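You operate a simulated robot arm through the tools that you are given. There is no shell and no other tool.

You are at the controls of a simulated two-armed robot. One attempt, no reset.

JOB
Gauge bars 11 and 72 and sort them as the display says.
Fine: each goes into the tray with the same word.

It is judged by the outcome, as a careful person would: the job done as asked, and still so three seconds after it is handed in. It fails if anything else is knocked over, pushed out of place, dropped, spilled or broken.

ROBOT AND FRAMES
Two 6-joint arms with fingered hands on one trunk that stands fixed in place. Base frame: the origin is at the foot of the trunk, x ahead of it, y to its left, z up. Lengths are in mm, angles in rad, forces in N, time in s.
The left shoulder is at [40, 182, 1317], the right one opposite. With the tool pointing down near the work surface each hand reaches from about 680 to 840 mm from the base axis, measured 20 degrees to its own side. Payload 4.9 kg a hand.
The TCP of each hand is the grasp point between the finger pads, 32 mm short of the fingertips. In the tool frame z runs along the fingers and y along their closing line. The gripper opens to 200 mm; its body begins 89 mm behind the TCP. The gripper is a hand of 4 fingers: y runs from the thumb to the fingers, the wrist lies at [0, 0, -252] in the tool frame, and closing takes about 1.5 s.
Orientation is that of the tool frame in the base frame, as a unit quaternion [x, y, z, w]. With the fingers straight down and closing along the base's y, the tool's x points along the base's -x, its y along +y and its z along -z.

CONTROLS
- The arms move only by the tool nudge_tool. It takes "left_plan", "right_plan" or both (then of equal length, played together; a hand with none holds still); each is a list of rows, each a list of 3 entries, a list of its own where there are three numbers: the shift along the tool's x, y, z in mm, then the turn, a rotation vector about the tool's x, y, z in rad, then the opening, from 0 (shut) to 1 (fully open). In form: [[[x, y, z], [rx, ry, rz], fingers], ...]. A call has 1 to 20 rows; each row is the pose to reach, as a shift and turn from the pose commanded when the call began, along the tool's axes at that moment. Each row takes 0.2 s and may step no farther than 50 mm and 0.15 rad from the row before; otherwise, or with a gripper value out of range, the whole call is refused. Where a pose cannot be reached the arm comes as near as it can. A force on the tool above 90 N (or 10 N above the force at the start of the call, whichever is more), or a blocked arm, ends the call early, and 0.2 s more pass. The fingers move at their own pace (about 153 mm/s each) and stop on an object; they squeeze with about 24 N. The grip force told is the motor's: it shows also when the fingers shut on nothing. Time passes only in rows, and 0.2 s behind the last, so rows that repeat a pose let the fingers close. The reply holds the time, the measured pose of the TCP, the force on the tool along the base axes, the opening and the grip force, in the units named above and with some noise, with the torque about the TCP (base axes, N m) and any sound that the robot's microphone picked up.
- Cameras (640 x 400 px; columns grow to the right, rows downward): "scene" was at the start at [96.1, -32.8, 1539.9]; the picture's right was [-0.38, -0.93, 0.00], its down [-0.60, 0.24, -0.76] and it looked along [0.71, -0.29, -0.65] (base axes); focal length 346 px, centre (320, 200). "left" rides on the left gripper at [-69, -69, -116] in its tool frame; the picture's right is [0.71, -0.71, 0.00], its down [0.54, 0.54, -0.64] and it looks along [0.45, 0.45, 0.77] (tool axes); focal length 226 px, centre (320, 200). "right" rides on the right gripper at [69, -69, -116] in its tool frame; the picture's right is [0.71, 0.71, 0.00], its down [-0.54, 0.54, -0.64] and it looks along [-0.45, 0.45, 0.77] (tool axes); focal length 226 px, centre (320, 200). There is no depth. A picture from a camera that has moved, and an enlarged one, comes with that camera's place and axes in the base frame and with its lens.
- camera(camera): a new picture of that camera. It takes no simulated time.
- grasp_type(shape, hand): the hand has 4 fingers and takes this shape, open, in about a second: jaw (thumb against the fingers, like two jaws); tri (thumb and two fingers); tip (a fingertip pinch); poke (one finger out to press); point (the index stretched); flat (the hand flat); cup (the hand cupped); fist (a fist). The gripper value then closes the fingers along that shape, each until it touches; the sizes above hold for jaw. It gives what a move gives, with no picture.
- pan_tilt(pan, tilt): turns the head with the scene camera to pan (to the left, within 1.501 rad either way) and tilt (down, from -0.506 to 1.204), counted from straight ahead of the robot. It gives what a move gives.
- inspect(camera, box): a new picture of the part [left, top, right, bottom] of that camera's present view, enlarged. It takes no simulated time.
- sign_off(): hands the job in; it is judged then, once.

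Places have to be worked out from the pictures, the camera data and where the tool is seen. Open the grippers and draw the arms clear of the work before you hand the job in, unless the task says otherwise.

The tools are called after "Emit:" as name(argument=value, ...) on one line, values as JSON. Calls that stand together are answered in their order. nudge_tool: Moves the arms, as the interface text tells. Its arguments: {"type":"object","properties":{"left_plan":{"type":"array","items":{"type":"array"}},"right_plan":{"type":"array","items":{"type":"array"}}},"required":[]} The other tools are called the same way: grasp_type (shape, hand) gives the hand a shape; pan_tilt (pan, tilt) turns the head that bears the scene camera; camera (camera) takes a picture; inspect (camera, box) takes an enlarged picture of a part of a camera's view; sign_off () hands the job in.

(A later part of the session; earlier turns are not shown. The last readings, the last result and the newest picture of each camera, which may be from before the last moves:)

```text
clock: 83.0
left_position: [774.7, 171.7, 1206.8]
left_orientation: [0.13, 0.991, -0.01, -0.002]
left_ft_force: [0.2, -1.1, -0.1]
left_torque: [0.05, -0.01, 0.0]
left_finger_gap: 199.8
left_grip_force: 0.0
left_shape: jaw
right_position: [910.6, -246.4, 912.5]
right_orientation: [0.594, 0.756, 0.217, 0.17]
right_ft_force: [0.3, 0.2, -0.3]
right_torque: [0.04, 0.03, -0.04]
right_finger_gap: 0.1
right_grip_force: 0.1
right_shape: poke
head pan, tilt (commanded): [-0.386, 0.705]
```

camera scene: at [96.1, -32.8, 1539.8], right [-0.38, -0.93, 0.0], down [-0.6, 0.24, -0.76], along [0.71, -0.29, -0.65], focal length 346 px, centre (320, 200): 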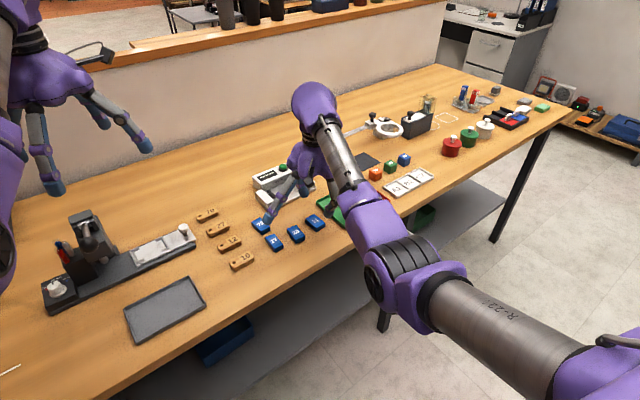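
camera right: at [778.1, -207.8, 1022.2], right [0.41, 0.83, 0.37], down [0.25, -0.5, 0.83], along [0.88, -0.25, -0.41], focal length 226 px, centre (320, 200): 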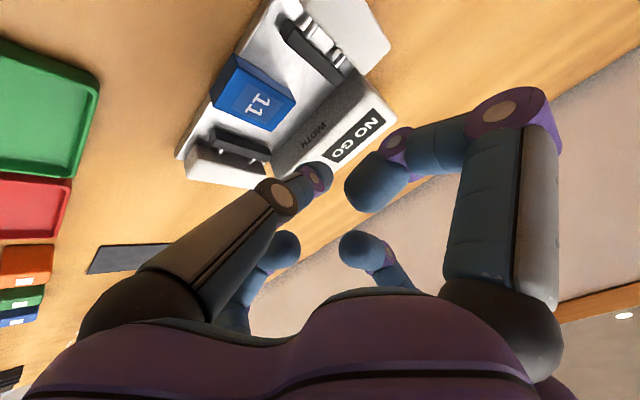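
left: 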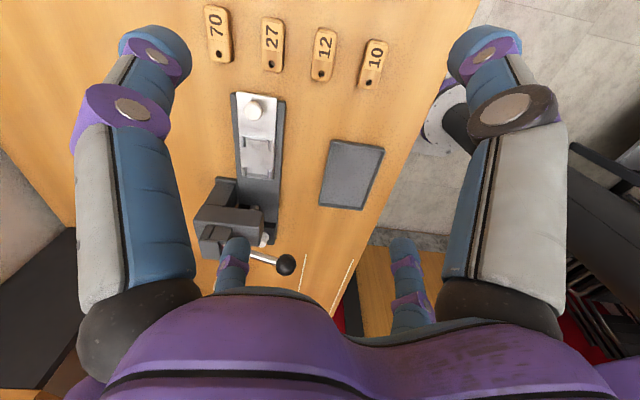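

Still no contact at 912.5, so the tip is going down behind the bar. I lower a bit more and then start drawing back.

Emit:
nudge_tool(right_plan=[[[0, -0.8, 1.27], [0, 0, 0], 1], [[0, -1.6, 2.5], [0, 0, 0], 1], [[0, -1.6, 2.5], [0, 0, 0], 1]])

Emit:
inspect(camera="right", box=[240, 80, 380, 200])

```text
clock: 83.8
left_position: [776.0, 171.6, 1206.2]
left_orientation: [0.13, 0.992, -0.01, -0.002]
left_ft_force: [-0.6, 0.1, 0.0]
left_torque: [-0.01, -0.03, 0.01]
left_finger_gap: 199.9
left_grip_force: 0.1
left_shape: jaw
right_position: [911.1, -246.3, 909.2]
right_orientation: [0.594, 0.756, 0.217, 0.169]
right_ft_force: [0.4, 0.0, -0.1]
right_torque: [-0.01, -0.01, 0.01]
right_finger_gap: 0.0
right_grip_force: 0.0
right_shape: poke
head pan, tilt (commanded): [-0.386, 0.705]
```

```text
3.33 times, centred on (310, 140) of right
camera zoom: at [779.0, -208.2, 970.1], right [0.41, 0.83, 0.37], down [0.24, -0.5, 0.83], along [0.88, -0.25, -0.41], focal length 754 px, centre (353, 400)
```

zoom: 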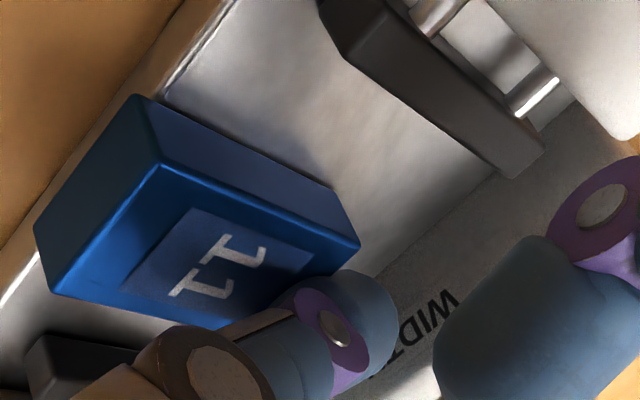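

The tip is behind the bar, slightly right of its centreline. I shift 3.5 mm left and draw back 12 mm toward the robot along the gauge axis.

Emit:
nudge_tool(right_plan=[[[3.5, 0, 0], [0, 0, 0], 1], [[3.5, -3.4, -2.1], [0, 0, 0], 1], [[3.5, -6.8, -4.2], [0, 0, 0], 1], [[3.5, -10.2, -6.4], [0, 0, 0], 1], [[3.5, -10.2, -6.4], [0, 0, 0], 1]])

Emit:
inspect(camera="right", box=[220, 50, 400, 200])

Emit:
inspect(camera="scene", box=[260, 145, 330, 205])

```text
clock: 85.0
left_position: [774.5, 171.5, 1207.6]
left_orientation: [0.129, 0.992, -0.009, -0.002]
left_ft_force: [0.0, -0.2, 0.1]
left_torque: [-0.02, 0.06, -0.02]
left_finger_gap: 200.2
left_grip_force: 0.0
left_shape: jaw
right_position: [899.1, -246.3, 908.3]
right_orientation: [0.593, 0.756, 0.217, 0.171]
right_ft_force: [2.0, 0.8, 4.2]
right_torque: [0.01, -0.04, 0.0]
right_finger_gap: 0.0
right_grip_force: 0.0
right_shape: poke
head pan, tilt (commanded): [-0.386, 0.705]
```

```text
2.67 times, centred on (310, 125) of right
camera zoom: at [766.4, -207.8, 970.0], right [0.41, 0.83, 0.38], down [0.24, -0.5, 0.83], along [0.88, -0.25, -0.41], focal length 603 px, centre (347, 400)
```

zoom: 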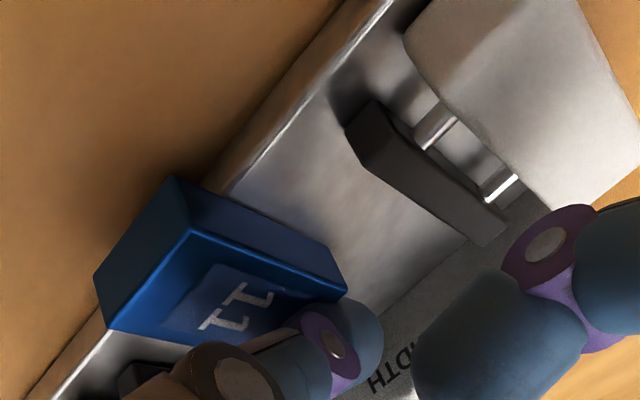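

```text
6.67 times, centred on (295, 175) of scene
camera zoom: at [95.9, -32.7, 1539.9], right [-0.38, -0.93, 0.0], down [-0.6, 0.24, -0.76], along [0.71, -0.29, -0.65], focal length 2306 px, centre (487, 367)
```

zoom: 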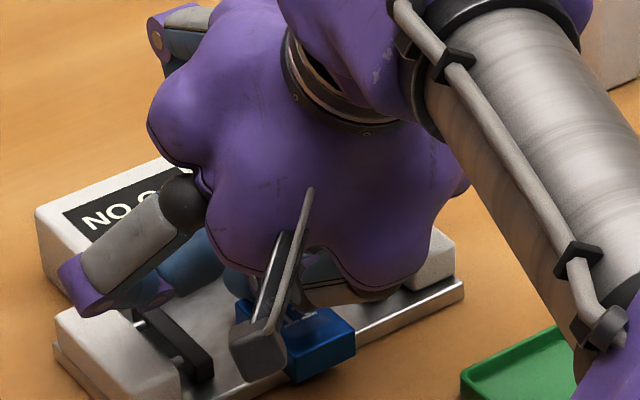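

The bar follows and its near end already overhangs the plate. I draw back another 12 mm.

Emit:
nudge_tool(right_plan=[[[0, -3.4, -2.1], [0, 0, 0], 1], [[0, -6.8, -4.2], [0, 0, 0], 1], [[0, -10.2, -6.4], [0, 0, 0], 1], [[0, -10.2, -6.4], [0, 0, 0], 1]])

Emit:
inspect(camera="right", box=[220, 50, 400, 200])

Emit:
inspect(camera="scene", box=[260, 155, 330, 215])

```text
clock: 86.0
left_position: [774.5, 171.8, 1206.5]
left_orientation: [0.129, 0.992, -0.01, -0.002]
left_ft_force: [-0.4, 0.0, 0.1]
left_torque: [0.02, -0.01, 0.03]
left_finger_gap: 200.0
left_grip_force: 0.1
left_shape: jaw
right_position: [887.0, -249.2, 907.7]
right_orientation: [0.593, 0.756, 0.217, 0.17]
right_ft_force: [2.1, 0.7, 5.9]
right_torque: [0.04, -0.05, 0.01]
right_finger_gap: 0.3
right_grip_force: 0.0
right_shape: poke
head pan, tilt (commanded): [-0.386, 0.705]
```

```text
2.67 times, centred on (310, 125) of right
camera zoom: at [754.1, -210.6, 970.1], right [0.41, 0.83, 0.37], down [0.24, -0.5, 0.83], along [0.88, -0.25, -0.41], focal length 603 px, centre (347, 400)
```

zoom: 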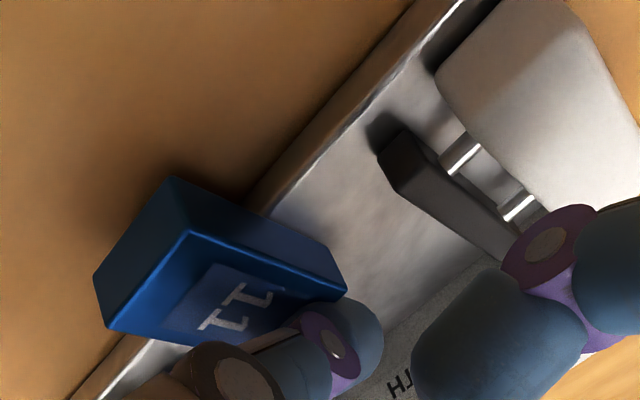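

```text
6.67 times, centred on (295, 185) of scene
camera zoom: at [95.9, -32.7, 1539.9], right [-0.38, -0.93, 0.0], down [-0.6, 0.24, -0.76], along [0.71, -0.29, -0.65], focal length 2306 px, centre (487, 300)
```

zoom: 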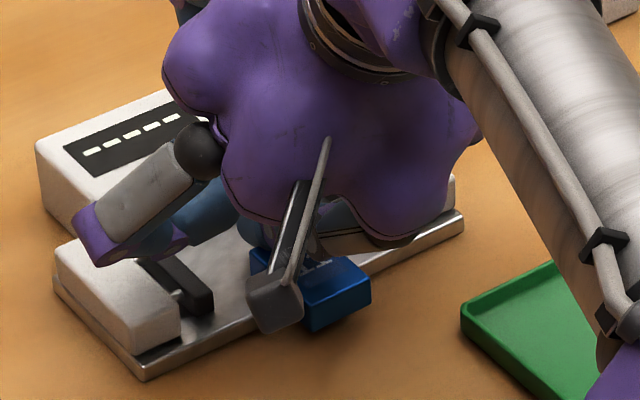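

The display returned to dashes as the bar left the measuring zone. I keep drawing it out along the same line, 14 mm more.

Emit:
nudge_tool(right_plan=[[[0, -4, -2.5], [0, 0, 0], 1], [[0, -8, -5], [0, 0, 0], 1], [[0, -11.9, -7.4], [0, 0, 0], 1], [[0, -11.9, -7.4], [0, 0, 0], 1]])

Emit:
inspect(camera="right", box=[220, 50, 400, 200])

Emit:
inspect(camera="scene", box=[260, 165, 330, 225])

```text
clock: 87.0
left_position: [775.2, 171.5, 1206.8]
left_orientation: [0.129, 0.992, -0.009, -0.002]
left_ft_force: [-0.9, 1.1, -0.5]
left_torque: [-0.03, -0.01, -0.01]
left_finger_gap: 200.0
left_grip_force: 0.0
left_shape: jaw
right_position: [873.0, -252.0, 909.4]
right_orientation: [0.593, 0.756, 0.217, 0.17]
right_ft_force: [2.9, 1.4, 6.1]
right_torque: [0.03, -0.03, -0.03]
right_finger_gap: 0.0
right_grip_force: 0.1
right_shape: poke
head pan, tilt (commanded): [-0.386, 0.705]
```

```text
2.67 times, centred on (310, 125) of right
camera zoom: at [740.4, -213.5, 970.2], right [0.41, 0.83, 0.37], down [0.24, -0.5, 0.83], along [0.88, -0.25, -0.41], focal length 603 px, centre (347, 400)
```

zoom: 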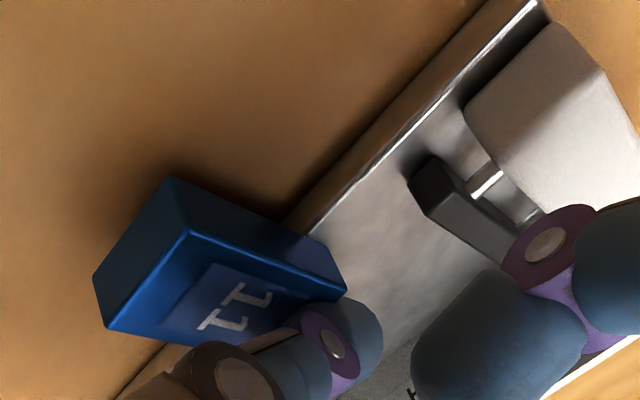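

```text
6.67 times, centred on (295, 195) of scene
camera zoom: at [95.8, -32.7, 1539.9], right [-0.38, -0.93, 0.0], down [-0.6, 0.24, -0.76], along [0.71, -0.29, -0.65], focal length 2306 px, centre (487, 233)
```

zoom: 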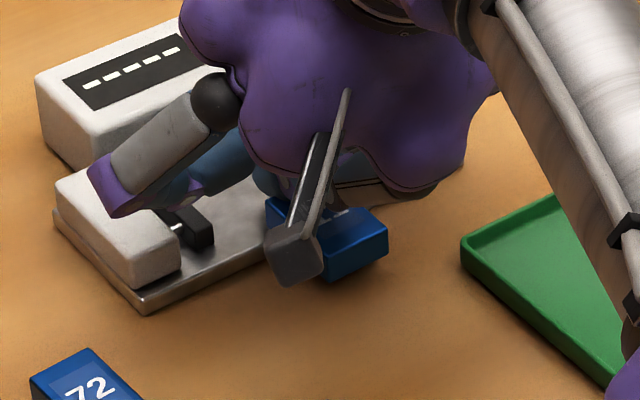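

The bar keeps following, now well out over the edge. Another 14 mm.

Emit:
nudge_tool(right_plan=[[[0, -4, -2.5], [0, 0, 0], 1], [[0, -8, -5], [0, 0, 0], 1], [[0, -11.9, -7.4], [0, 0, 0], 1], [[0, -11.9, -7.4], [0, 0, 0], 1]])

Emit:
inspect(camera="right", box=[220, 50, 400, 200])

Emit:
inspect(camera="scene", box=[260, 165, 330, 225])

```text
clock: 88.0
left_position: [775.2, 171.4, 1206.1]
left_orientation: [0.13, 0.992, -0.01, -0.002]
left_ft_force: [-0.2, 0.5, 0.1]
left_torque: [0.02, -0.01, 0.03]
left_finger_gap: 199.8
left_grip_force: 0.0
left_shape: jaw
right_position: [859.1, -255.3, 909.4]
right_orientation: [0.593, 0.756, 0.217, 0.17]
right_ft_force: [1.2, 0.1, 0.3]
right_torque: [-0.01, 0.0, 0.0]
right_finger_gap: 0.2
right_grip_force: 0.1
right_shape: poke
head pan, tilt (commanded): [-0.386, 0.705]
```

```text
2.67 times, centred on (310, 125) of right
camera zoom: at [727.0, -217.0, 970.0], right [0.41, 0.83, 0.37], down [0.24, -0.5, 0.83], along [0.88, -0.25, -0.41], focal length 603 px, centre (347, 400)
```

zoom: 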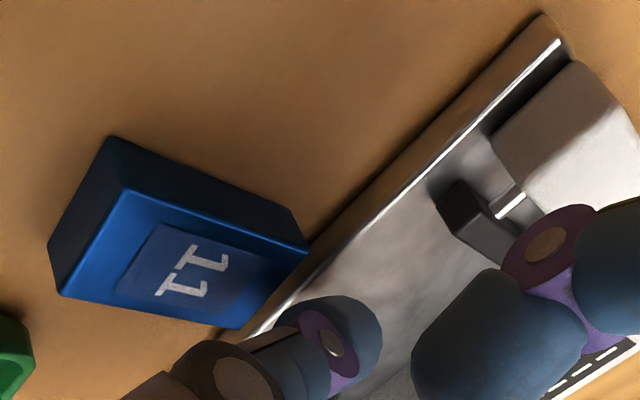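

```text
6.67 times, centred on (295, 195) of scene
camera zoom: at [96.0, -32.8, 1539.9], right [-0.38, -0.93, 0.0], down [-0.6, 0.24, -0.76], along [0.71, -0.29, -0.65], focal length 2306 px, centre (487, 233)
```

zoom: 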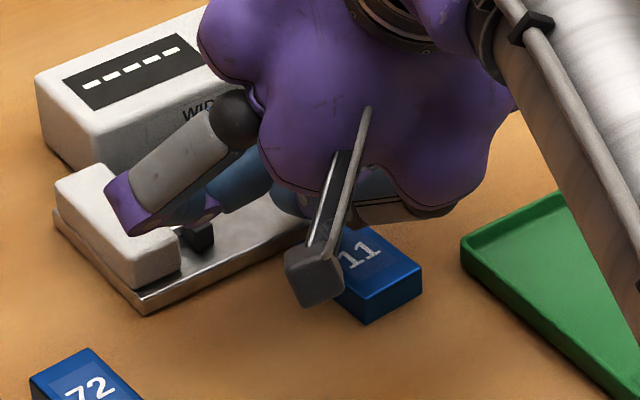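

The bar has slid off onto the table in front of the gauge. I raise the finger and look at the bar's resting position.

Emit:
nudge_tool(right_plan=[[[0, 13, -21], [0, 0, 0], 1], [[0, 31.8, -50.8], [0, 0, 0], 1], [[0, 42.4, -67.7], [0, 0, 0], 1]])

Emit:
inspect(camera="scene", box=[250, 155, 350, 235])

Emit:
camera(camera="right")

```text
clock: 88.8
left_position: [775.7, 171.2, 1206.5]
left_orientation: [0.129, 0.992, -0.01, -0.002]
left_ft_force: [-0.6, 1.1, -0.4]
left_torque: [-0.01, -0.03, 0.02]
left_finger_gap: 199.9
left_grip_force: 0.1
left_shape: jaw
right_position: [859.0, -257.5, 988.7]
right_orientation: [0.593, 0.757, 0.217, 0.169]
right_ft_force: [-0.7, 0.5, 0.4]
right_torque: [-0.02, 0.02, -0.03]
right_finger_gap: 0.0
right_grip_force: 0.0
right_shape: poke
head pan, tilt (commanded): [-0.386, 0.705]
```

```text
5.00 times, centred on (300, 195) of scene
camera zoom: at [96.0, -32.8, 1539.9], right [-0.38, -0.93, 0.0], down [-0.6, 0.24, -0.76], along [0.71, -0.29, -0.65], focal length 1729 px, centre (420, 225)
```

zoom: 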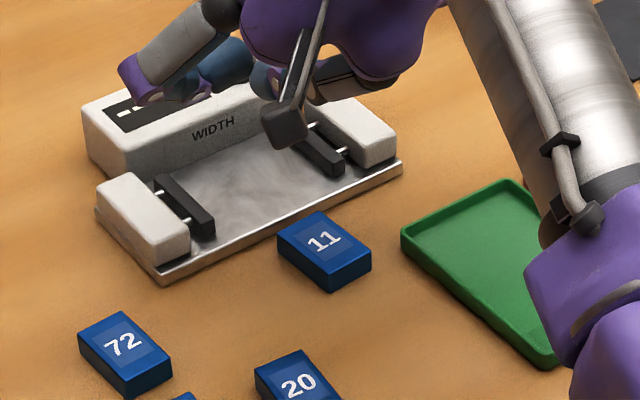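

```text
taken
camera right: at [727.0, -218.0, 1050.6], right [0.41, 0.83, 0.37], down [0.24, -0.5, 0.83], along [0.88, -0.25, -0.41], focal length 226 px, centre (320, 200)
```

right: 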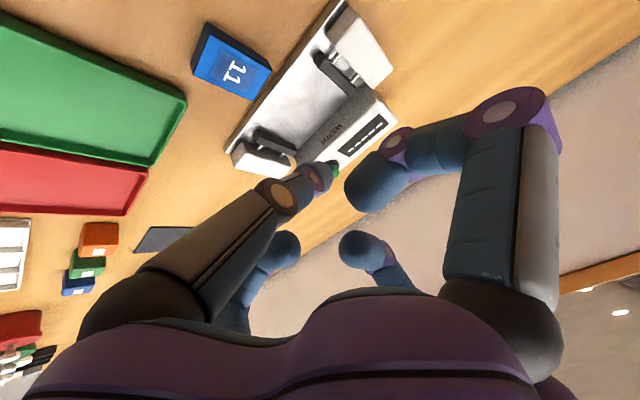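

Bar 11 lies flat at about (823, -266), angle 17°, gauge undisturbed. I switch to the tip shape and position above the bar with a 7° tilt and 76 mm opening.

Emit:
grasp_type(shape="tip", hand="right")

Emit:
nudge_tool(right_plan=[[[0, -15.7, -0.5], [0.145, 0.0065, -0.018], 0.6], [[0, -31.3, -0.9], [0.29, 0.013, -0.036], 0.38], [[0.2, -47, -1.4], [0.436, 0.0194, -0.0539], 0.38], [[0.2, -47, -1.4], [0.436, 0.0194, -0.0539], 0.38]])

Emit:
camera(camera="right")

Emit:
inspect(camera="scene", box=[240, 130, 360, 235])

```text
clock: 89.7
left_position: [775.0, 172.4, 1205.6]
left_orientation: [0.129, 0.992, -0.01, -0.002]
left_ft_force: [-0.4, 0.1, -0.6]
left_torque: [-0.01, -0.03, 0.0]
left_finger_gap: 200.0
left_grip_force: 0.0
left_shape: jaw
right_position: [859.9, -256.9, 989.0]
right_orientation: [0.593, 0.756, 0.217, 0.17]
right_ft_force: [0.1, 0.6, 0.4]
right_torque: [0.02, 0.03, 0.02]
right_finger_gap: 200.1
right_grip_force: 0.1
right_shape: tip
head pan, tilt (commanded): [-0.386, 0.705]
```

```text
clock: 90.7
left_position: [776.3, 171.7, 1206.5]
left_orientation: [0.13, 0.991, -0.009, -0.002]
left_ft_force: [0.9, -0.5, 0.0]
left_torque: [0.03, 0.02, 0.03]
left_finger_gap: 199.8
left_grip_force: 0.1
left_shape: jaw
right_position: [821.1, -263.3, 964.9]
right_orientation: [0.593, 0.803, 0.048, 0.036]
right_ft_force: [0.7, -0.1, 0.1]
right_torque: [-0.01, 0.03, -0.01]
right_finger_gap: 76.3
right_grip_force: 0.1
right_shape: tip
head pan, tilt (commanded): [-0.386, 0.705]
```

```text
taken
camera right: at [721.9, -222.6, 1071.1], right [0.46, 0.88, 0.09], down [0.6, -0.38, 0.7], along [0.65, -0.27, -0.71], focal length 226 px, centre (320, 200)
```

right: 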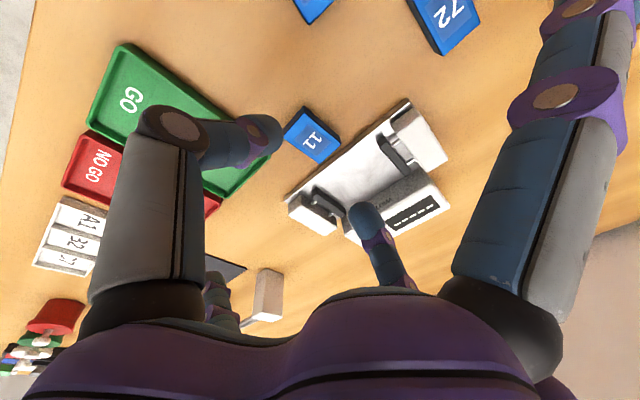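

```text
3.81 times, centred on (300, 182) of scene
camera zoom: at [96.3, -32.7, 1539.8], right [-0.38, -0.93, 0.0], down [-0.6, 0.24, -0.76], along [0.71, -0.29, -0.65], focal length 1318 px, centre (396, 267)
```

zoom: 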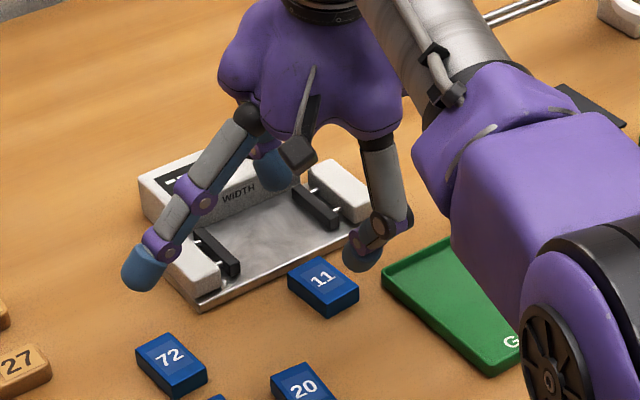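

Right camera puts bar 11 at (824, -265.5), so I correct 2-3 mm to the right while descending to z 897.5.

Emit:
nudge_tool(right_plan=[[[-1, -3.3, 24], [0, 0, 0], 0.38], [[-2.2, -6.6, 47], [0, 0, 0], 0.38], [[-2.2, -8.3, 60], [0, 0, 0], 0.38], [[-2.2, -9.3, 66.8], [0, 0, 0], 0.38]])

Emit:
inspect(camera="right", box=[220, 80, 420, 260])

Emit:
inspect(camera="scene", box=[270, 165, 340, 225])

```text
clock: 91.7
left_position: [776.7, 171.7, 1206.5]
left_orientation: [0.13, 0.992, -0.01, -0.003]
left_ft_force: [0.0, 0.2, -0.5]
left_torque: [0.01, 0.0, -0.02]
left_finger_gap: 200.0
left_grip_force: 0.1
left_shape: jaw
right_position: [820.2, -266.7, 898.3]
right_orientation: [0.594, 0.802, 0.05, 0.036]
right_ft_force: [-0.9, -0.4, 5.1]
right_torque: [-0.07, 0.3, 0.02]
right_finger_gap: 76.9
right_grip_force: 0.2
right_shape: tip
head pan, tilt (commanded): [-0.386, 0.705]
```

```text
2.22 times, centred on (320, 170) of right
camera zoom: at [721.9, -225.3, 1004.3], right [0.46, 0.88, 0.09], down [0.6, -0.38, 0.71], along [0.66, -0.28, -0.7], focal length 502 px, centre (320, 267)
```

zoom: 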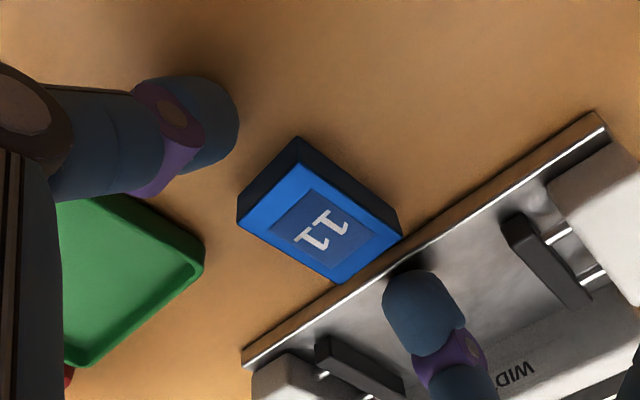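

```text
6.67 times, centred on (305, 195) of scene
camera zoom: at [95.7, -32.7, 1539.9], right [-0.38, -0.93, 0.0], down [-0.6, 0.24, -0.76], along [0.71, -0.29, -0.65], focal length 2306 px, centre (420, 233)
```

zoom: 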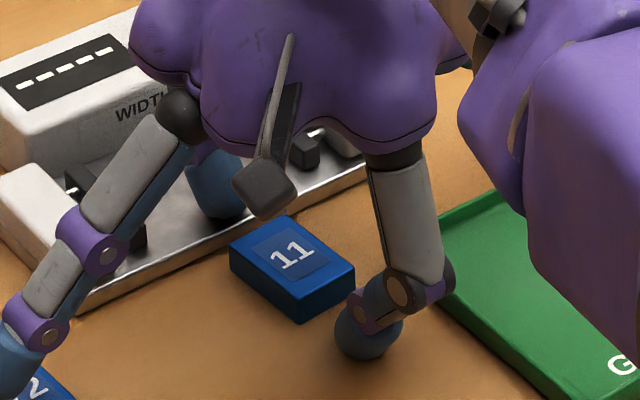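

The far finger has come down on the plate (5 N), as the bar is still right in front of it. I raise 2 mm and use that finger to draw the bar about 20 mm further out.

Emit:
nudge_tool(right_plan=[[[0, 0.2, -2], [0, 0, 0], 0.38], [[0, -6.7, -2.8], [0, 0, 0], 0.38], [[0, -13.7, -3.7], [0, 0, 0], 0.38], [[0, -20.6, -4.5], [0, 0, 0], 0.38], [[0, -27.6, -5.4], [0, 0, 0], 0.38], [[0, -33.6, -6.1], [0, 0, 0], 0.38], [[0, -33.6, -6.1], [0, 0, 0], 0.38]])

Emit:
inspect(camera="right", box=[220, 80, 420, 260])

Emit:
inspect(camera="scene", box=[270, 165, 340, 225])

```text
clock: 93.3
left_position: [776.0, 172.3, 1207.2]
left_orientation: [0.129, 0.992, -0.009, -0.002]
left_ft_force: [0.2, -0.3, -0.4]
left_torque: [-0.02, 0.01, 0.0]
left_finger_gap: 199.8
left_grip_force: 0.1
left_shape: jaw
right_position: [786.8, -276.3, 899.4]
right_orientation: [0.593, 0.803, 0.049, 0.036]
right_ft_force: [-0.1, -0.3, 0.6]
right_torque: [-0.01, -0.05, -0.02]
right_finger_gap: 76.4
right_grip_force: 0.0
right_shape: tip
head pan, tilt (commanded): [-0.386, 0.705]
```

```text
2.22 times, centred on (320, 170) of right
camera zoom: at [687.9, -234.8, 1005.3], right [0.46, 0.88, 0.09], down [0.6, -0.38, 0.7], along [0.65, -0.27, -0.71], focal length 502 px, centre (320, 267)
```

zoom: 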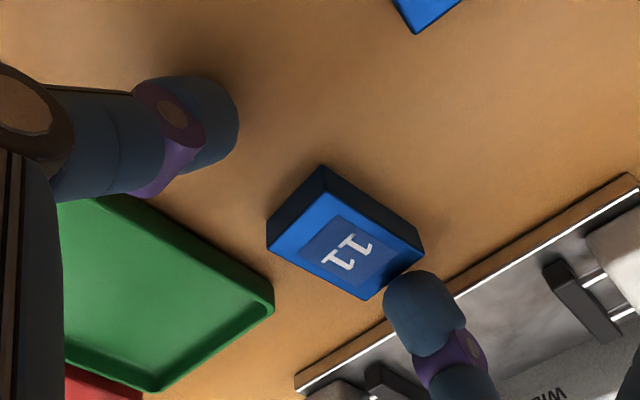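

```text
6.67 times, centred on (305, 195) of scene
camera zoom: at [96.1, -32.8, 1539.9], right [-0.38, -0.93, 0.0], down [-0.6, 0.24, -0.76], along [0.71, -0.29, -0.65], focal length 2306 px, centre (420, 233)
```

zoom: 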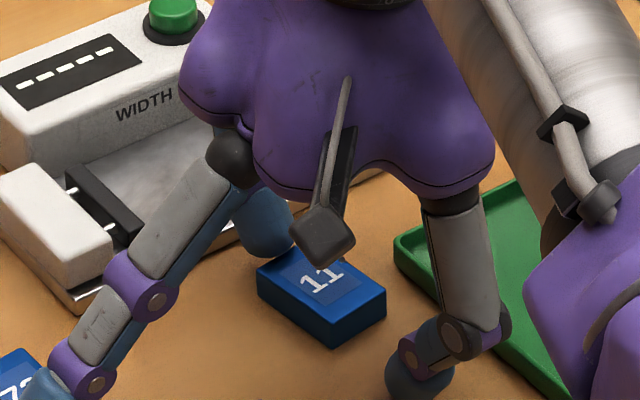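

The bar came out about 22 mm. I recentre 8 mm forward while narrowing to 60 mm, lower 2 mm, then close the pinch.

Emit:
nudge_tool(right_plan=[[[0, 7.9, 1], [0, 0, 0], 0.3], [[0, 7.9, 1], [0, 0, 0], 0.3], [[0, 7.7, 2.9], [0, 0, 0], 0.3], [[0, 7.7, 2.9], [0, 0, 0], 0.2], [[0, 7.7, 2.9], [0, 0, 0], 0.17], [[0, 7.7, 2.9], [0, 0, 0], 0.17], [[0, 7.7, 2.9], [0, 0, 0], 0.17]])

Emit:
inspect(camera="right", box=[220, 80, 420, 260])

Emit:
inspect(camera="scene", box=[260, 165, 340, 235])

```text
clock: 94.9
left_position: [775.9, 171.1, 1206.6]
left_orientation: [0.13, 0.991, -0.009, -0.002]
left_ft_force: [0.7, -1.0, 0.4]
left_torque: [0.01, 0.0, 0.01]
left_finger_gap: 200.0
left_grip_force: 0.0
left_shape: jaw
right_position: [795.3, -274.4, 897.6]
right_orientation: [0.594, 0.802, 0.049, 0.036]
right_ft_force: [-0.2, -0.3, 4.4]
right_torque: [0.01, -0.11, 0.07]
right_finger_gap: 45.0
right_grip_force: 23.6
right_shape: tip
head pan, tilt (commanded): [-0.386, 0.705]
```

```text
2.22 times, centred on (320, 170) of right
camera zoom: at [695.9, -232.3, 1003.2], right [0.46, 0.88, 0.09], down [0.6, -0.38, 0.7], along [0.65, -0.27, -0.7], focal length 502 px, centre (320, 267)
```

zoom: 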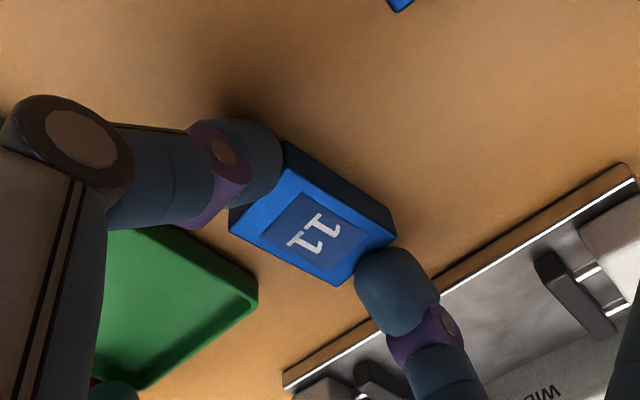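

```text
5.71 times, centred on (300, 200) of scene
camera zoom: at [95.9, -32.7, 1539.9], right [-0.38, -0.93, 0.0], down [-0.6, 0.24, -0.76], along [0.71, -0.29, -0.65], focal length 1976 px, centre (434, 200)
```

zoom: 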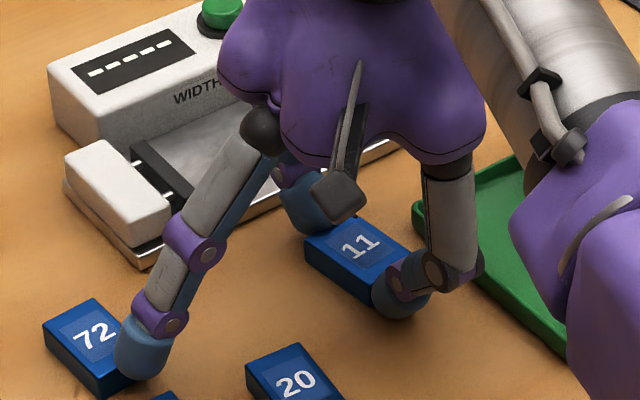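

Gripped at 23.6 N. The left side finger is right at bar 72's corner, so I lift straight up gently and check.

Emit:
nudge_tool(right_plan=[[[0, 1.2, -9.9], [0, 0, 0], 0.17], [[0, 3.6, -29.8], [0, 0, 0], 0.17], [[0, 6.6, -54.6], [0, 0, 0], 0.17], [[0, 10.8, -89.4], [0, 0, 0], 0.17], [[0, 10.8, -89.4], [0, 0, 0], 0.17]])

Emit:
camera(camera="scene")

Emit:
inspect(camera="scene", box=[240, 150, 350, 260])

Emit:
camera(camera="right")

```text
clock: 96.1
left_position: [775.3, 170.7, 1206.0]
left_orientation: [0.13, 0.991, -0.009, -0.002]
left_ft_force: [0.7, -0.1, 0.4]
left_torque: [0.0, -0.01, 0.0]
left_finger_gap: 200.0
left_grip_force: 0.0
left_shape: jaw
right_position: [793.7, -273.9, 988.6]
right_orientation: [0.593, 0.803, 0.049, 0.036]
right_ft_force: [-0.9, 0.3, -0.3]
right_torque: [-0.03, -0.01, -0.03]
right_finger_gap: 43.0
right_grip_force: 23.6
right_shape: tip
head pan, tilt (commanded): [-0.386, 0.705]
```

```text
taken
camera scene: at [96.0, -32.7, 1539.9], right [-0.38, -0.93, 0.0], down [-0.6, 0.24, -0.76], along [0.71, -0.29, -0.65], focal length 346 px, centre (320, 200)
```

scene: 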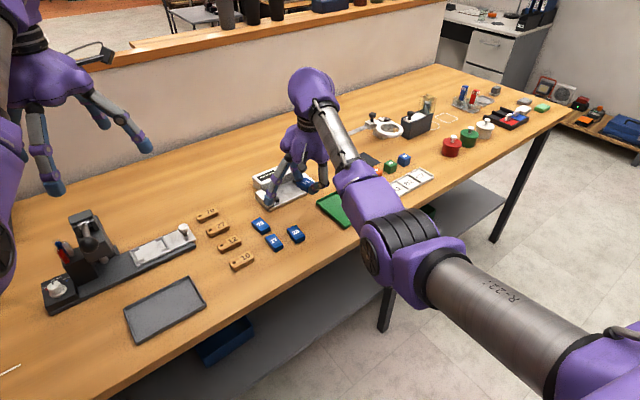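

```text
3.64 times, centred on (295, 205) of scene
camera zoom: at [96.0, -32.7, 1539.9], right [-0.38, -0.93, 0.0], down [-0.6, 0.24, -0.76], along [0.71, -0.29, -0.65], focal length 1258 px, centre (411, 182)
```

zoom: 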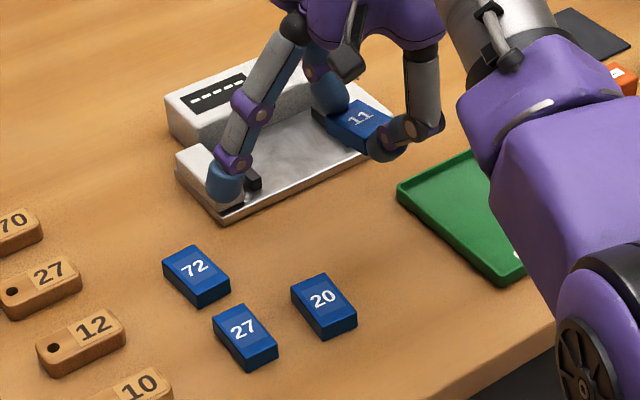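

```text
taken
camera right: at [695.0, -233.0, 1094.4], right [0.46, 0.88, 0.09], down [0.6, -0.38, 0.7], along [0.65, -0.27, -0.71], focal length 226 px, centre (320, 200)
```

right: 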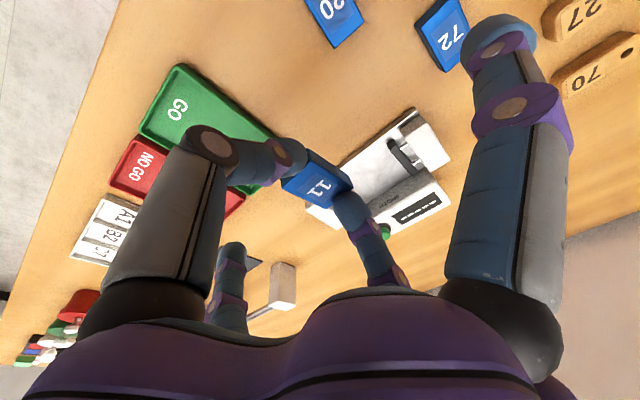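

Bar 11 is held and bars 72, 27 and 20 are undisturbed. I carry bar 11 over the NO GO tray at a safe height.

Emit:
nudge_tool(right_plan=[[[-33, -14, 4], [-0.004, -0.0016, 0.012], 0.17], [[-66, -28, 8], [-0.008, -0.003, 0.024], 0.17], [[-99, -42, 12], [-0.012, -0.0047, 0.036], 0.17], [[-132, -56, 16.5], [-0.016, -0.006, 0.048], 0.17], [[-164.6, -70.1, 20.5], [-0.02, -0.0078, 0.0596], 0.17], [[-164.6, -70.1, 20.5], [-0.02, -0.0078, 0.0596], 0.17]])

Emit:
camera(camera="scene")

Emit:
camera(camera="right")

```text
clock: 97.5
left_position: [775.1, 170.8, 1205.5]
left_orientation: [0.13, 0.991, -0.01, -0.002]
left_ft_force: [0.6, 0.7, 1.1]
left_torque: [-0.01, -0.01, 0.02]
left_finger_gap: 199.9
left_grip_force: 0.0
left_shape: jaw
right_position: [779.3, -452.3, 961.0]
right_orientation: [0.617, 0.784, 0.056, 0.045]
right_ft_force: [0.6, -0.3, -1.1]
right_torque: [0.03, -0.04, -0.01]
right_finger_gap: 43.1
right_grip_force: 23.7
right_shape: tip
head pan, tilt (commanded): [-0.386, 0.705]
```

```text
taken
camera scene: at [96.1, -33.0, 1539.8], right [-0.38, -0.93, 0.0], down [-0.6, 0.24, -0.76], along [0.71, -0.29, -0.65], focal length 346 px, centre (320, 200)
```

scene: 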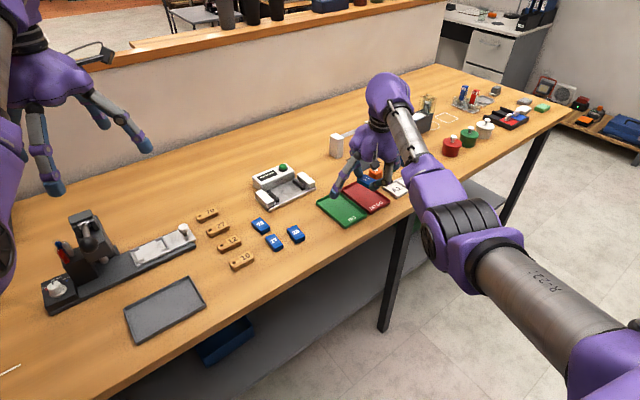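

```text
taken
camera right: at [679.9, -406.4, 1064.2], right [0.51, 0.85, 0.1], down [0.56, -0.42, 0.71], along [0.65, -0.31, -0.69], focal length 226 px, centre (320, 200)
```

right: 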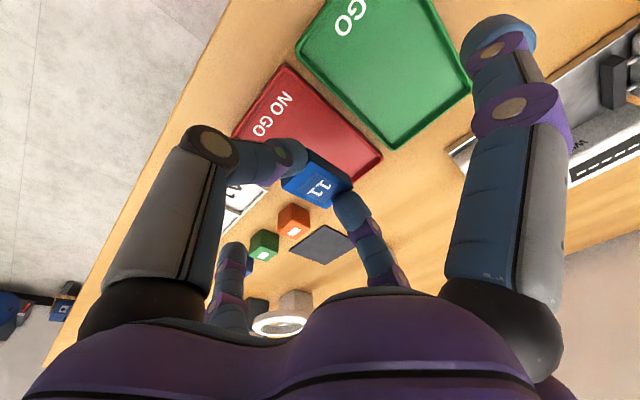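

The bar is over the NO GO tray, roughly centred lengthwise. I descend 56 mm with a 4 mm shift right and check.

Emit:
nudge_tool(right_plan=[[[-2, -2.6, 18.5], [0, 0, 0], 0.17], [[-4, -5.3, 37], [0, 0, 0], 0.17], [[-4, -8, 55.5], [0, 0, 0], 0.17], [[-4, -8, 55.5], [0, 0, 0], 0.17]])

Emit:
inspect(camera="right", box=[200, 40, 440, 240])

Emit:
inspect(camera="scene", box=[310, 140, 430, 230])

```text
clock: 98.5
left_position: [772.7, 171.9, 1207.3]
left_orientation: [0.129, 0.992, -0.01, -0.001]
left_ft_force: [0.1, -0.8, 0.0]
left_torque: [0.02, -0.04, 0.03]
left_finger_gap: 200.1
left_grip_force: 0.0
left_shape: jaw
right_position: [780.9, -455.5, 905.3]
right_orientation: [0.618, 0.783, 0.057, 0.046]
right_ft_force: [-1.3, -0.1, 14.6]
right_torque: [0.06, -0.42, 0.02]
right_finger_gap: 43.6
right_grip_force: 23.9
right_shape: tip
head pan, tilt (commanded): [-0.386, 0.705]
```

```text
2.00 times, centred on (320, 140) of right
camera zoom: at [681.2, -409.0, 1008.6], right [0.51, 0.85, 0.1], down [0.56, -0.42, 0.72], along [0.65, -0.31, -0.69], focal length 452 px, centre (320, 320)
```

zoom: 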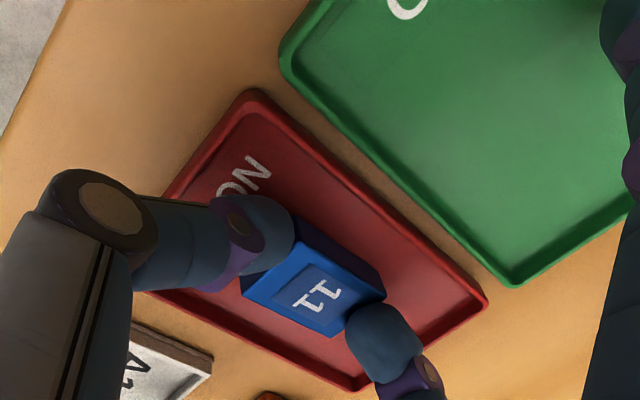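

```text
4.44 times, centred on (370, 185) of scene
camera zoom: at [95.2, -32.3, 1539.9], right [-0.38, -0.93, 0.0], down [-0.6, 0.24, -0.76], along [0.71, -0.29, -0.65], focal length 1537 px, centre (98, 267)
```

zoom: 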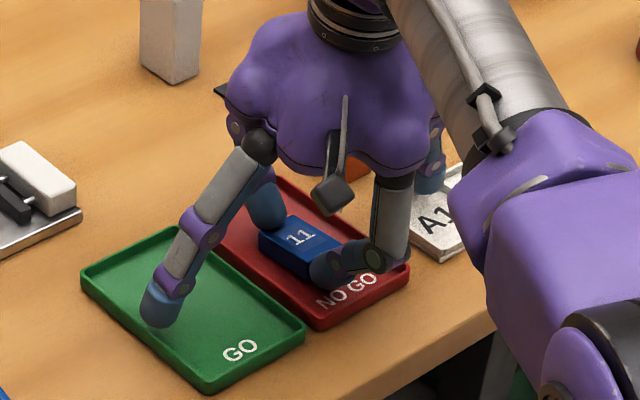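

Contact (about 15 N, toward the bar's far end) with the bar inside the NO GO tray. I ease up 1 mm and open the fingers.

Emit:
nudge_tool(right_plan=[[[0, 0.15, -1], [0, 0, 0], 0.17], [[0, 0.15, -1], [0, 0, 0], 0.2], [[0, 0.15, -1], [0, 0, 0], 0.23], [[0, 0.15, -1], [0, 0, 0], 0.26], [[0, 0.15, -1], [0, 0, 0], 0.28]])

Emit:
inspect(camera="right", box=[200, 40, 440, 240])

Emit:
inspect(camera="scene", box=[310, 140, 430, 230])

```text
clock: 99.7
left_position: [775.1, 171.3, 1205.4]
left_orientation: [0.13, 0.992, -0.009, -0.002]
left_ft_force: [0.4, -0.2, -0.3]
left_torque: [-0.02, -0.01, -0.03]
left_finger_gap: 200.2
left_grip_force: 0.1
left_shape: jaw
right_position: [779.7, -454.9, 901.3]
right_orientation: [0.617, 0.784, 0.055, 0.043]
right_ft_force: [-1.7, 0.9, 5.0]
right_torque: [-0.03, 0.24, -0.03]
right_finger_gap: 56.6
right_grip_force: 0.0
right_shape: tip
head pan, tilt (commanded): [-0.386, 0.705]
```

```text
2.00 times, centred on (320, 140) of right
camera zoom: at [680.9, -408.6, 1006.5], right [0.51, 0.85, 0.1], down [0.56, -0.42, 0.71], along [0.65, -0.31, -0.7], focal length 452 px, centre (320, 320)
```

zoom: 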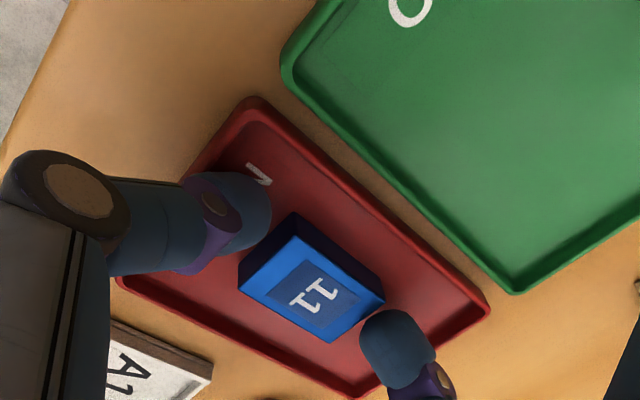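

```text
4.44 times, centred on (370, 185) of scene
camera zoom: at [95.8, -32.7, 1539.9], right [-0.38, -0.93, 0.0], down [-0.6, 0.24, -0.76], along [0.71, -0.29, -0.65], focal length 1537 px, centre (98, 267)
```

zoom: 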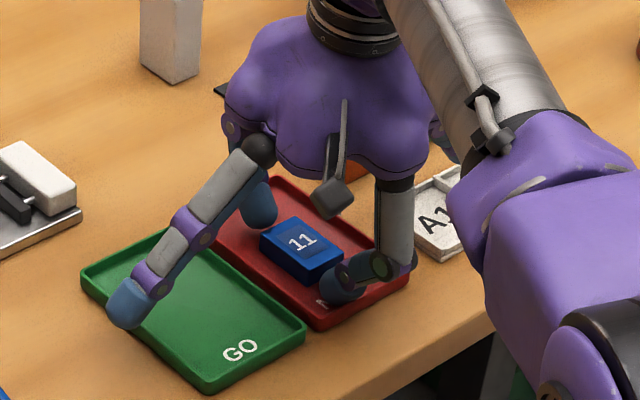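

Bar 11 is lying flat in the NO GO tray. I raise the hand straight up, clear of the trays.

Emit:
nudge_tool(right_plan=[[[0, 1.4, -9.9], [0, 0, 0], 0.28], [[0, 5.7, -39.6], [0, 0, 0], 0.3], [[0, 12.2, -84.2], [0, 0, 0], 0.3]])

Emit:
camera(camera="scene")

Emit:
inspect(camera="scene", box=[310, 150, 430, 240])

```text
clock: 100.5
left_position: [775.2, 171.1, 1205.5]
left_orientation: [0.13, 0.992, -0.009, -0.002]
left_ft_force: [0.4, -0.1, -0.1]
left_torque: [0.01, 0.01, 0.03]
left_finger_gap: 200.0
left_grip_force: 0.1
left_shape: jaw
right_position: [779.1, -455.7, 988.7]
right_orientation: [0.617, 0.784, 0.056, 0.043]
right_ft_force: [-0.8, 1.3, 0.5]
right_torque: [0.02, -0.03, -0.01]
right_finger_gap: 60.0
right_grip_force: 0.1
right_shape: tip
head pan, tilt (commanded): [-0.386, 0.705]
```

```text
taken
camera scene: at [96.0, -32.7, 1539.9], right [-0.38, -0.93, 0.0], down [-0.6, 0.24, -0.76], along [0.71, -0.29, -0.65], focal length 346 px, centre (320, 200)
```

scene: 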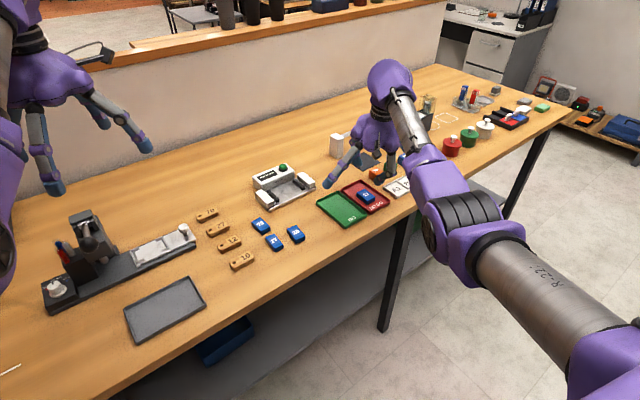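

```text
4.44 times, centred on (370, 195) of scene
camera zoom: at [96.0, -32.7, 1539.9], right [-0.38, -0.93, 0.0], down [-0.6, 0.24, -0.76], along [0.71, -0.29, -0.65], focal length 1537 px, centre (98, 222)
```

zoom: 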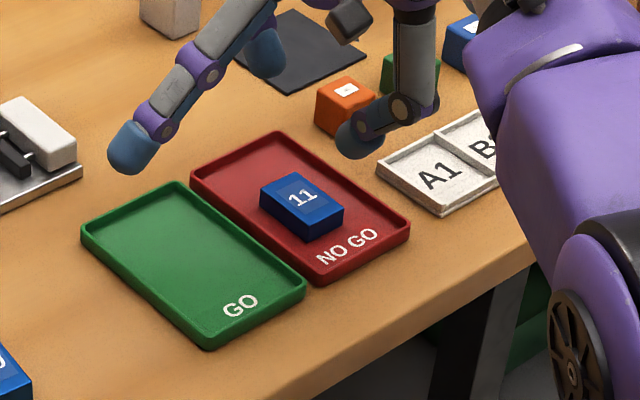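

Bar 11 is done; nothing else moved. Next bar 72: I move left at z 988 to above it while bringing the tool vertical.

Emit:
nudge_tool(right_plan=[[[44, 11.2, 1.6], [0.02, 0, 0], 0.3], [[88, 22.5, 3.1], [0.04, 0, 0], 0.3], [[132, 33.7, 4.7], [0.06, 0, 0], 0.3], [[176, 44.9, 6.2], [0.08, 0, 0], 0.3], [[220, 56.1, 7.8], [0.1, 0, 0], 0.3], [[264, 67.4, 9.3], [0.12, 0, 0], 0.3], [[307.8, 78.6, 10.9], [0.143, 0, 0], 0.3], [[307.8, 78.6, 10.9], [0.143, 0, 0], 0.3]])

Emit:
nudge_tool(right_plan=[[[0, 0, 0], [0, 0, -0.145], 0.25], [[0, 0, 0], [0, 0, -0.29], 0.25], [[0, 0, 0], [0, 0, -0.435], 0.25], [[0, 0, 0], [0, 0, -0.58], 0.25], [[0, 0, 0], [0, 0, -0.725], 0.25], [[0, 0, 0], [0, 0, -0.87], 0.25], [[0, 0, 0], [0, 0, -1.015], 0.25], [[0, 0, 0], [0, 0, -1.16], 0.25], [[0, 0, 0], [0, 0, -1.305], 0.25], [[0, 0, 0], [0, 0, -1.45], 0.25], [[0, 0, 0], [0, 0, -1.595], 0.25]])

Emit:
camera(camera="right")

Emit:
inspect(camera="scene", box=[200, 150, 320, 260])

```text
clock: 102.3
left_position: [775.4, 171.7, 1205.5]
left_orientation: [0.13, 0.991, -0.009, -0.002]
left_ft_force: [-0.3, 0.2, -0.3]
left_torque: [-0.06, 0.0, -0.03]
left_finger_gap: 199.9
left_grip_force: 0.0
left_shape: jaw
right_position: [784.1, -137.1, 988.4]
right_orientation: [0.619, 0.786, -0.001, 0.0]
right_ft_force: [-0.5, -0.5, 1.0]
right_torque: [-0.01, -0.03, -0.01]
right_finger_gap: 59.7
right_grip_force: 0.0
right_shape: tip
head pan, tilt (commanded): [-0.386, 0.705]
```

```text
clock: 104.7
left_position: [776.2, 171.7, 1206.9]
left_orientation: [0.13, 0.992, -0.009, -0.002]
left_ft_force: [-0.5, 0.1, -0.1]
left_torque: [0.02, -0.02, 0.0]
left_finger_gap: 199.9
left_grip_force: 0.0
left_shape: jaw
right_position: [784.9, -137.1, 988.3]
right_orientation: [-0.131, 0.991, -0.001, -0.001]
right_ft_force: [0.7, 0.1, 0.4]
right_torque: [0.01, -0.01, 0.02]
right_finger_gap: 50.4
right_grip_force: 0.1
right_shape: tip
head pan, tilt (commanded): [-0.386, 0.705]
```

```text
taken
camera right: at [736.3, -222.2, 1104.1], right [-0.87, 0.5, 0.0], down [0.38, 0.66, 0.64], along [0.32, 0.56, -0.77], focal length 226 px, centre (320, 200)
```

right: 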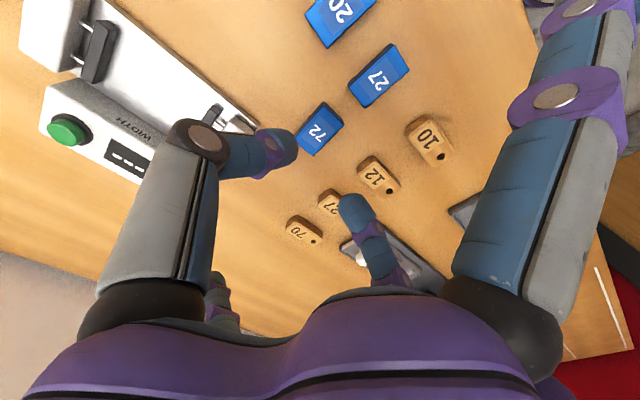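

```text
3.64 times, centred on (260, 205) of scene
camera zoom: at [96.1, -32.8, 1539.8], right [-0.38, -0.93, 0.0], down [-0.6, 0.24, -0.76], along [0.71, -0.29, -0.65], focal length 1258 px, centre (538, 182)
```

zoom: 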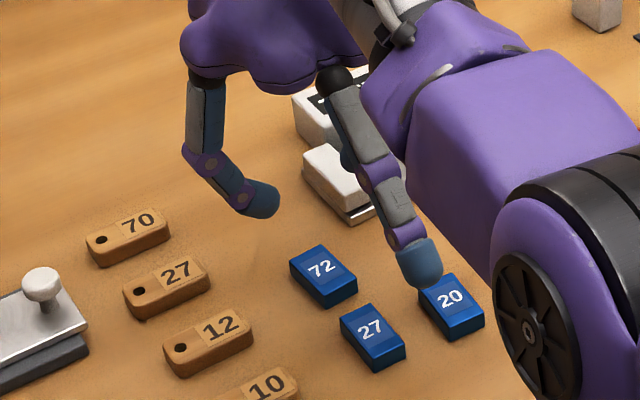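

Aligned crosswise above bar 72. I zoom in to measure its centre and angle.

Emit:
inspect(camera="right", box=[250, 80, 390, 180])

```text
4.00 times, centred on (320, 130) of right
camera zoom: at [736.3, -222.2, 1104.1], right [-0.87, 0.5, 0.0], down [0.38, 0.66, 0.64], along [0.32, 0.56, -0.77], focal length 904 px, centre (320, 480)
```

zoom: 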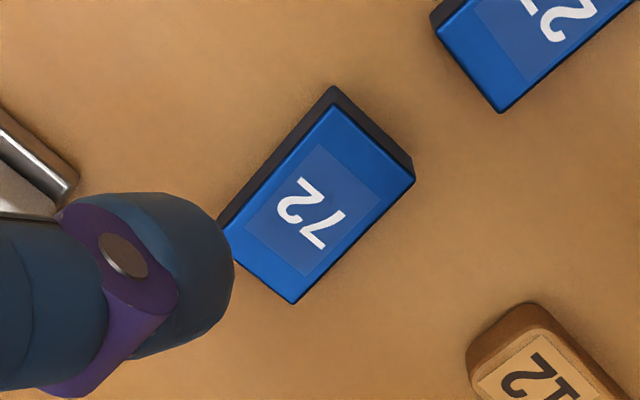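

Bar 72 is centred at (786, -138), angle about 15.5°. I descend with a 50 mm opening to z 897.5 and close crosswise.

Emit:
nudge_tool(right_plan=[[[-0.8, -1.3, 35], [0, 0, 0], 0.25], [[-0.8, -1.3, 70], [0, 0, 0], 0.25], [[-0.8, -1.3, 84], [0, 0, 0], 0.25], [[-0.8, -1.3, 90.8], [0, 0, 0], 0.25], [[-0.8, -1.3, 90.8], [0, 0, 0], 0.15], [[-0.8, -1.3, 90.8], [0, 0, 0], 0.1], [[-0.8, -1.3, 90.8], [0, 0, 0], 0.1], [[-0.8, -1.3, 90.8], [0, 0, 0], 0.1]])

Emit:
camera(camera="right")

Emit:
inspect(camera="scene", box=[200, 170, 320, 260])

```text
clock: 106.5
left_position: [775.4, 171.6, 1206.5]
left_orientation: [0.13, 0.991, -0.01, -0.002]
left_ft_force: [-0.2, -0.9, -0.9]
left_torque: [0.03, 0.04, 0.01]
left_finger_gap: 199.9
left_grip_force: 0.1
left_shape: jaw
right_position: [785.0, -140.3, 898.8]
right_orientation: [-0.131, 0.991, 0.0, 0.0]
right_ft_force: [-0.1, -1.0, 3.1]
right_torque: [0.03, -0.03, -0.03]
right_finger_gap: 21.4
right_grip_force: 0.0
right_shape: tip
head pan, tilt (commanded): [-0.386, 0.705]
```

```text
taken
camera right: at [736.5, -224.5, 1013.2], right [-0.87, 0.5, 0.0], down [0.38, 0.66, 0.64], along [0.32, 0.56, -0.77], focal length 226 px, centre (320, 200)
```

right: 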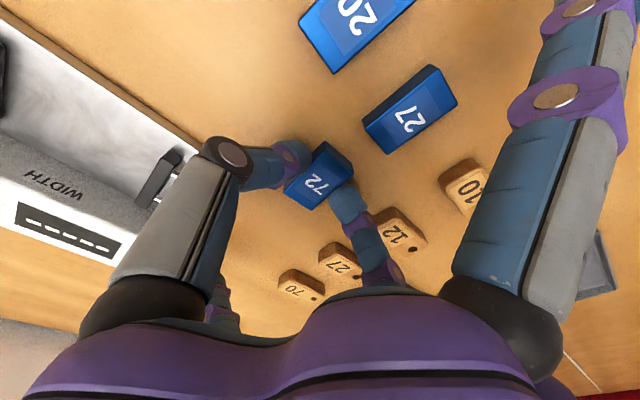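

```text
4.44 times, centred on (260, 215) of scene
camera zoom: at [96.0, -32.8, 1539.9], right [-0.38, -0.93, 0.0], down [-0.6, 0.24, -0.76], along [0.71, -0.29, -0.65], focal length 1537 px, centre (587, 133)
```

zoom: 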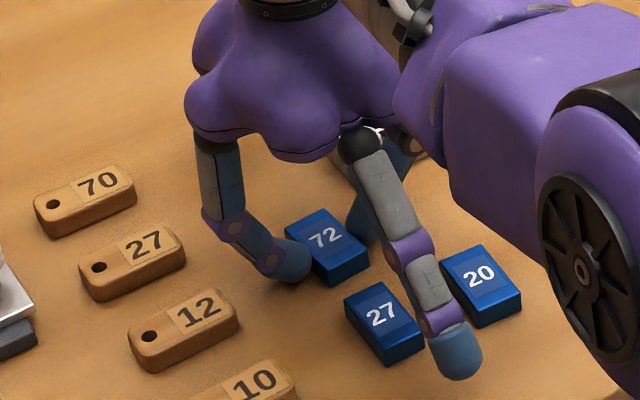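

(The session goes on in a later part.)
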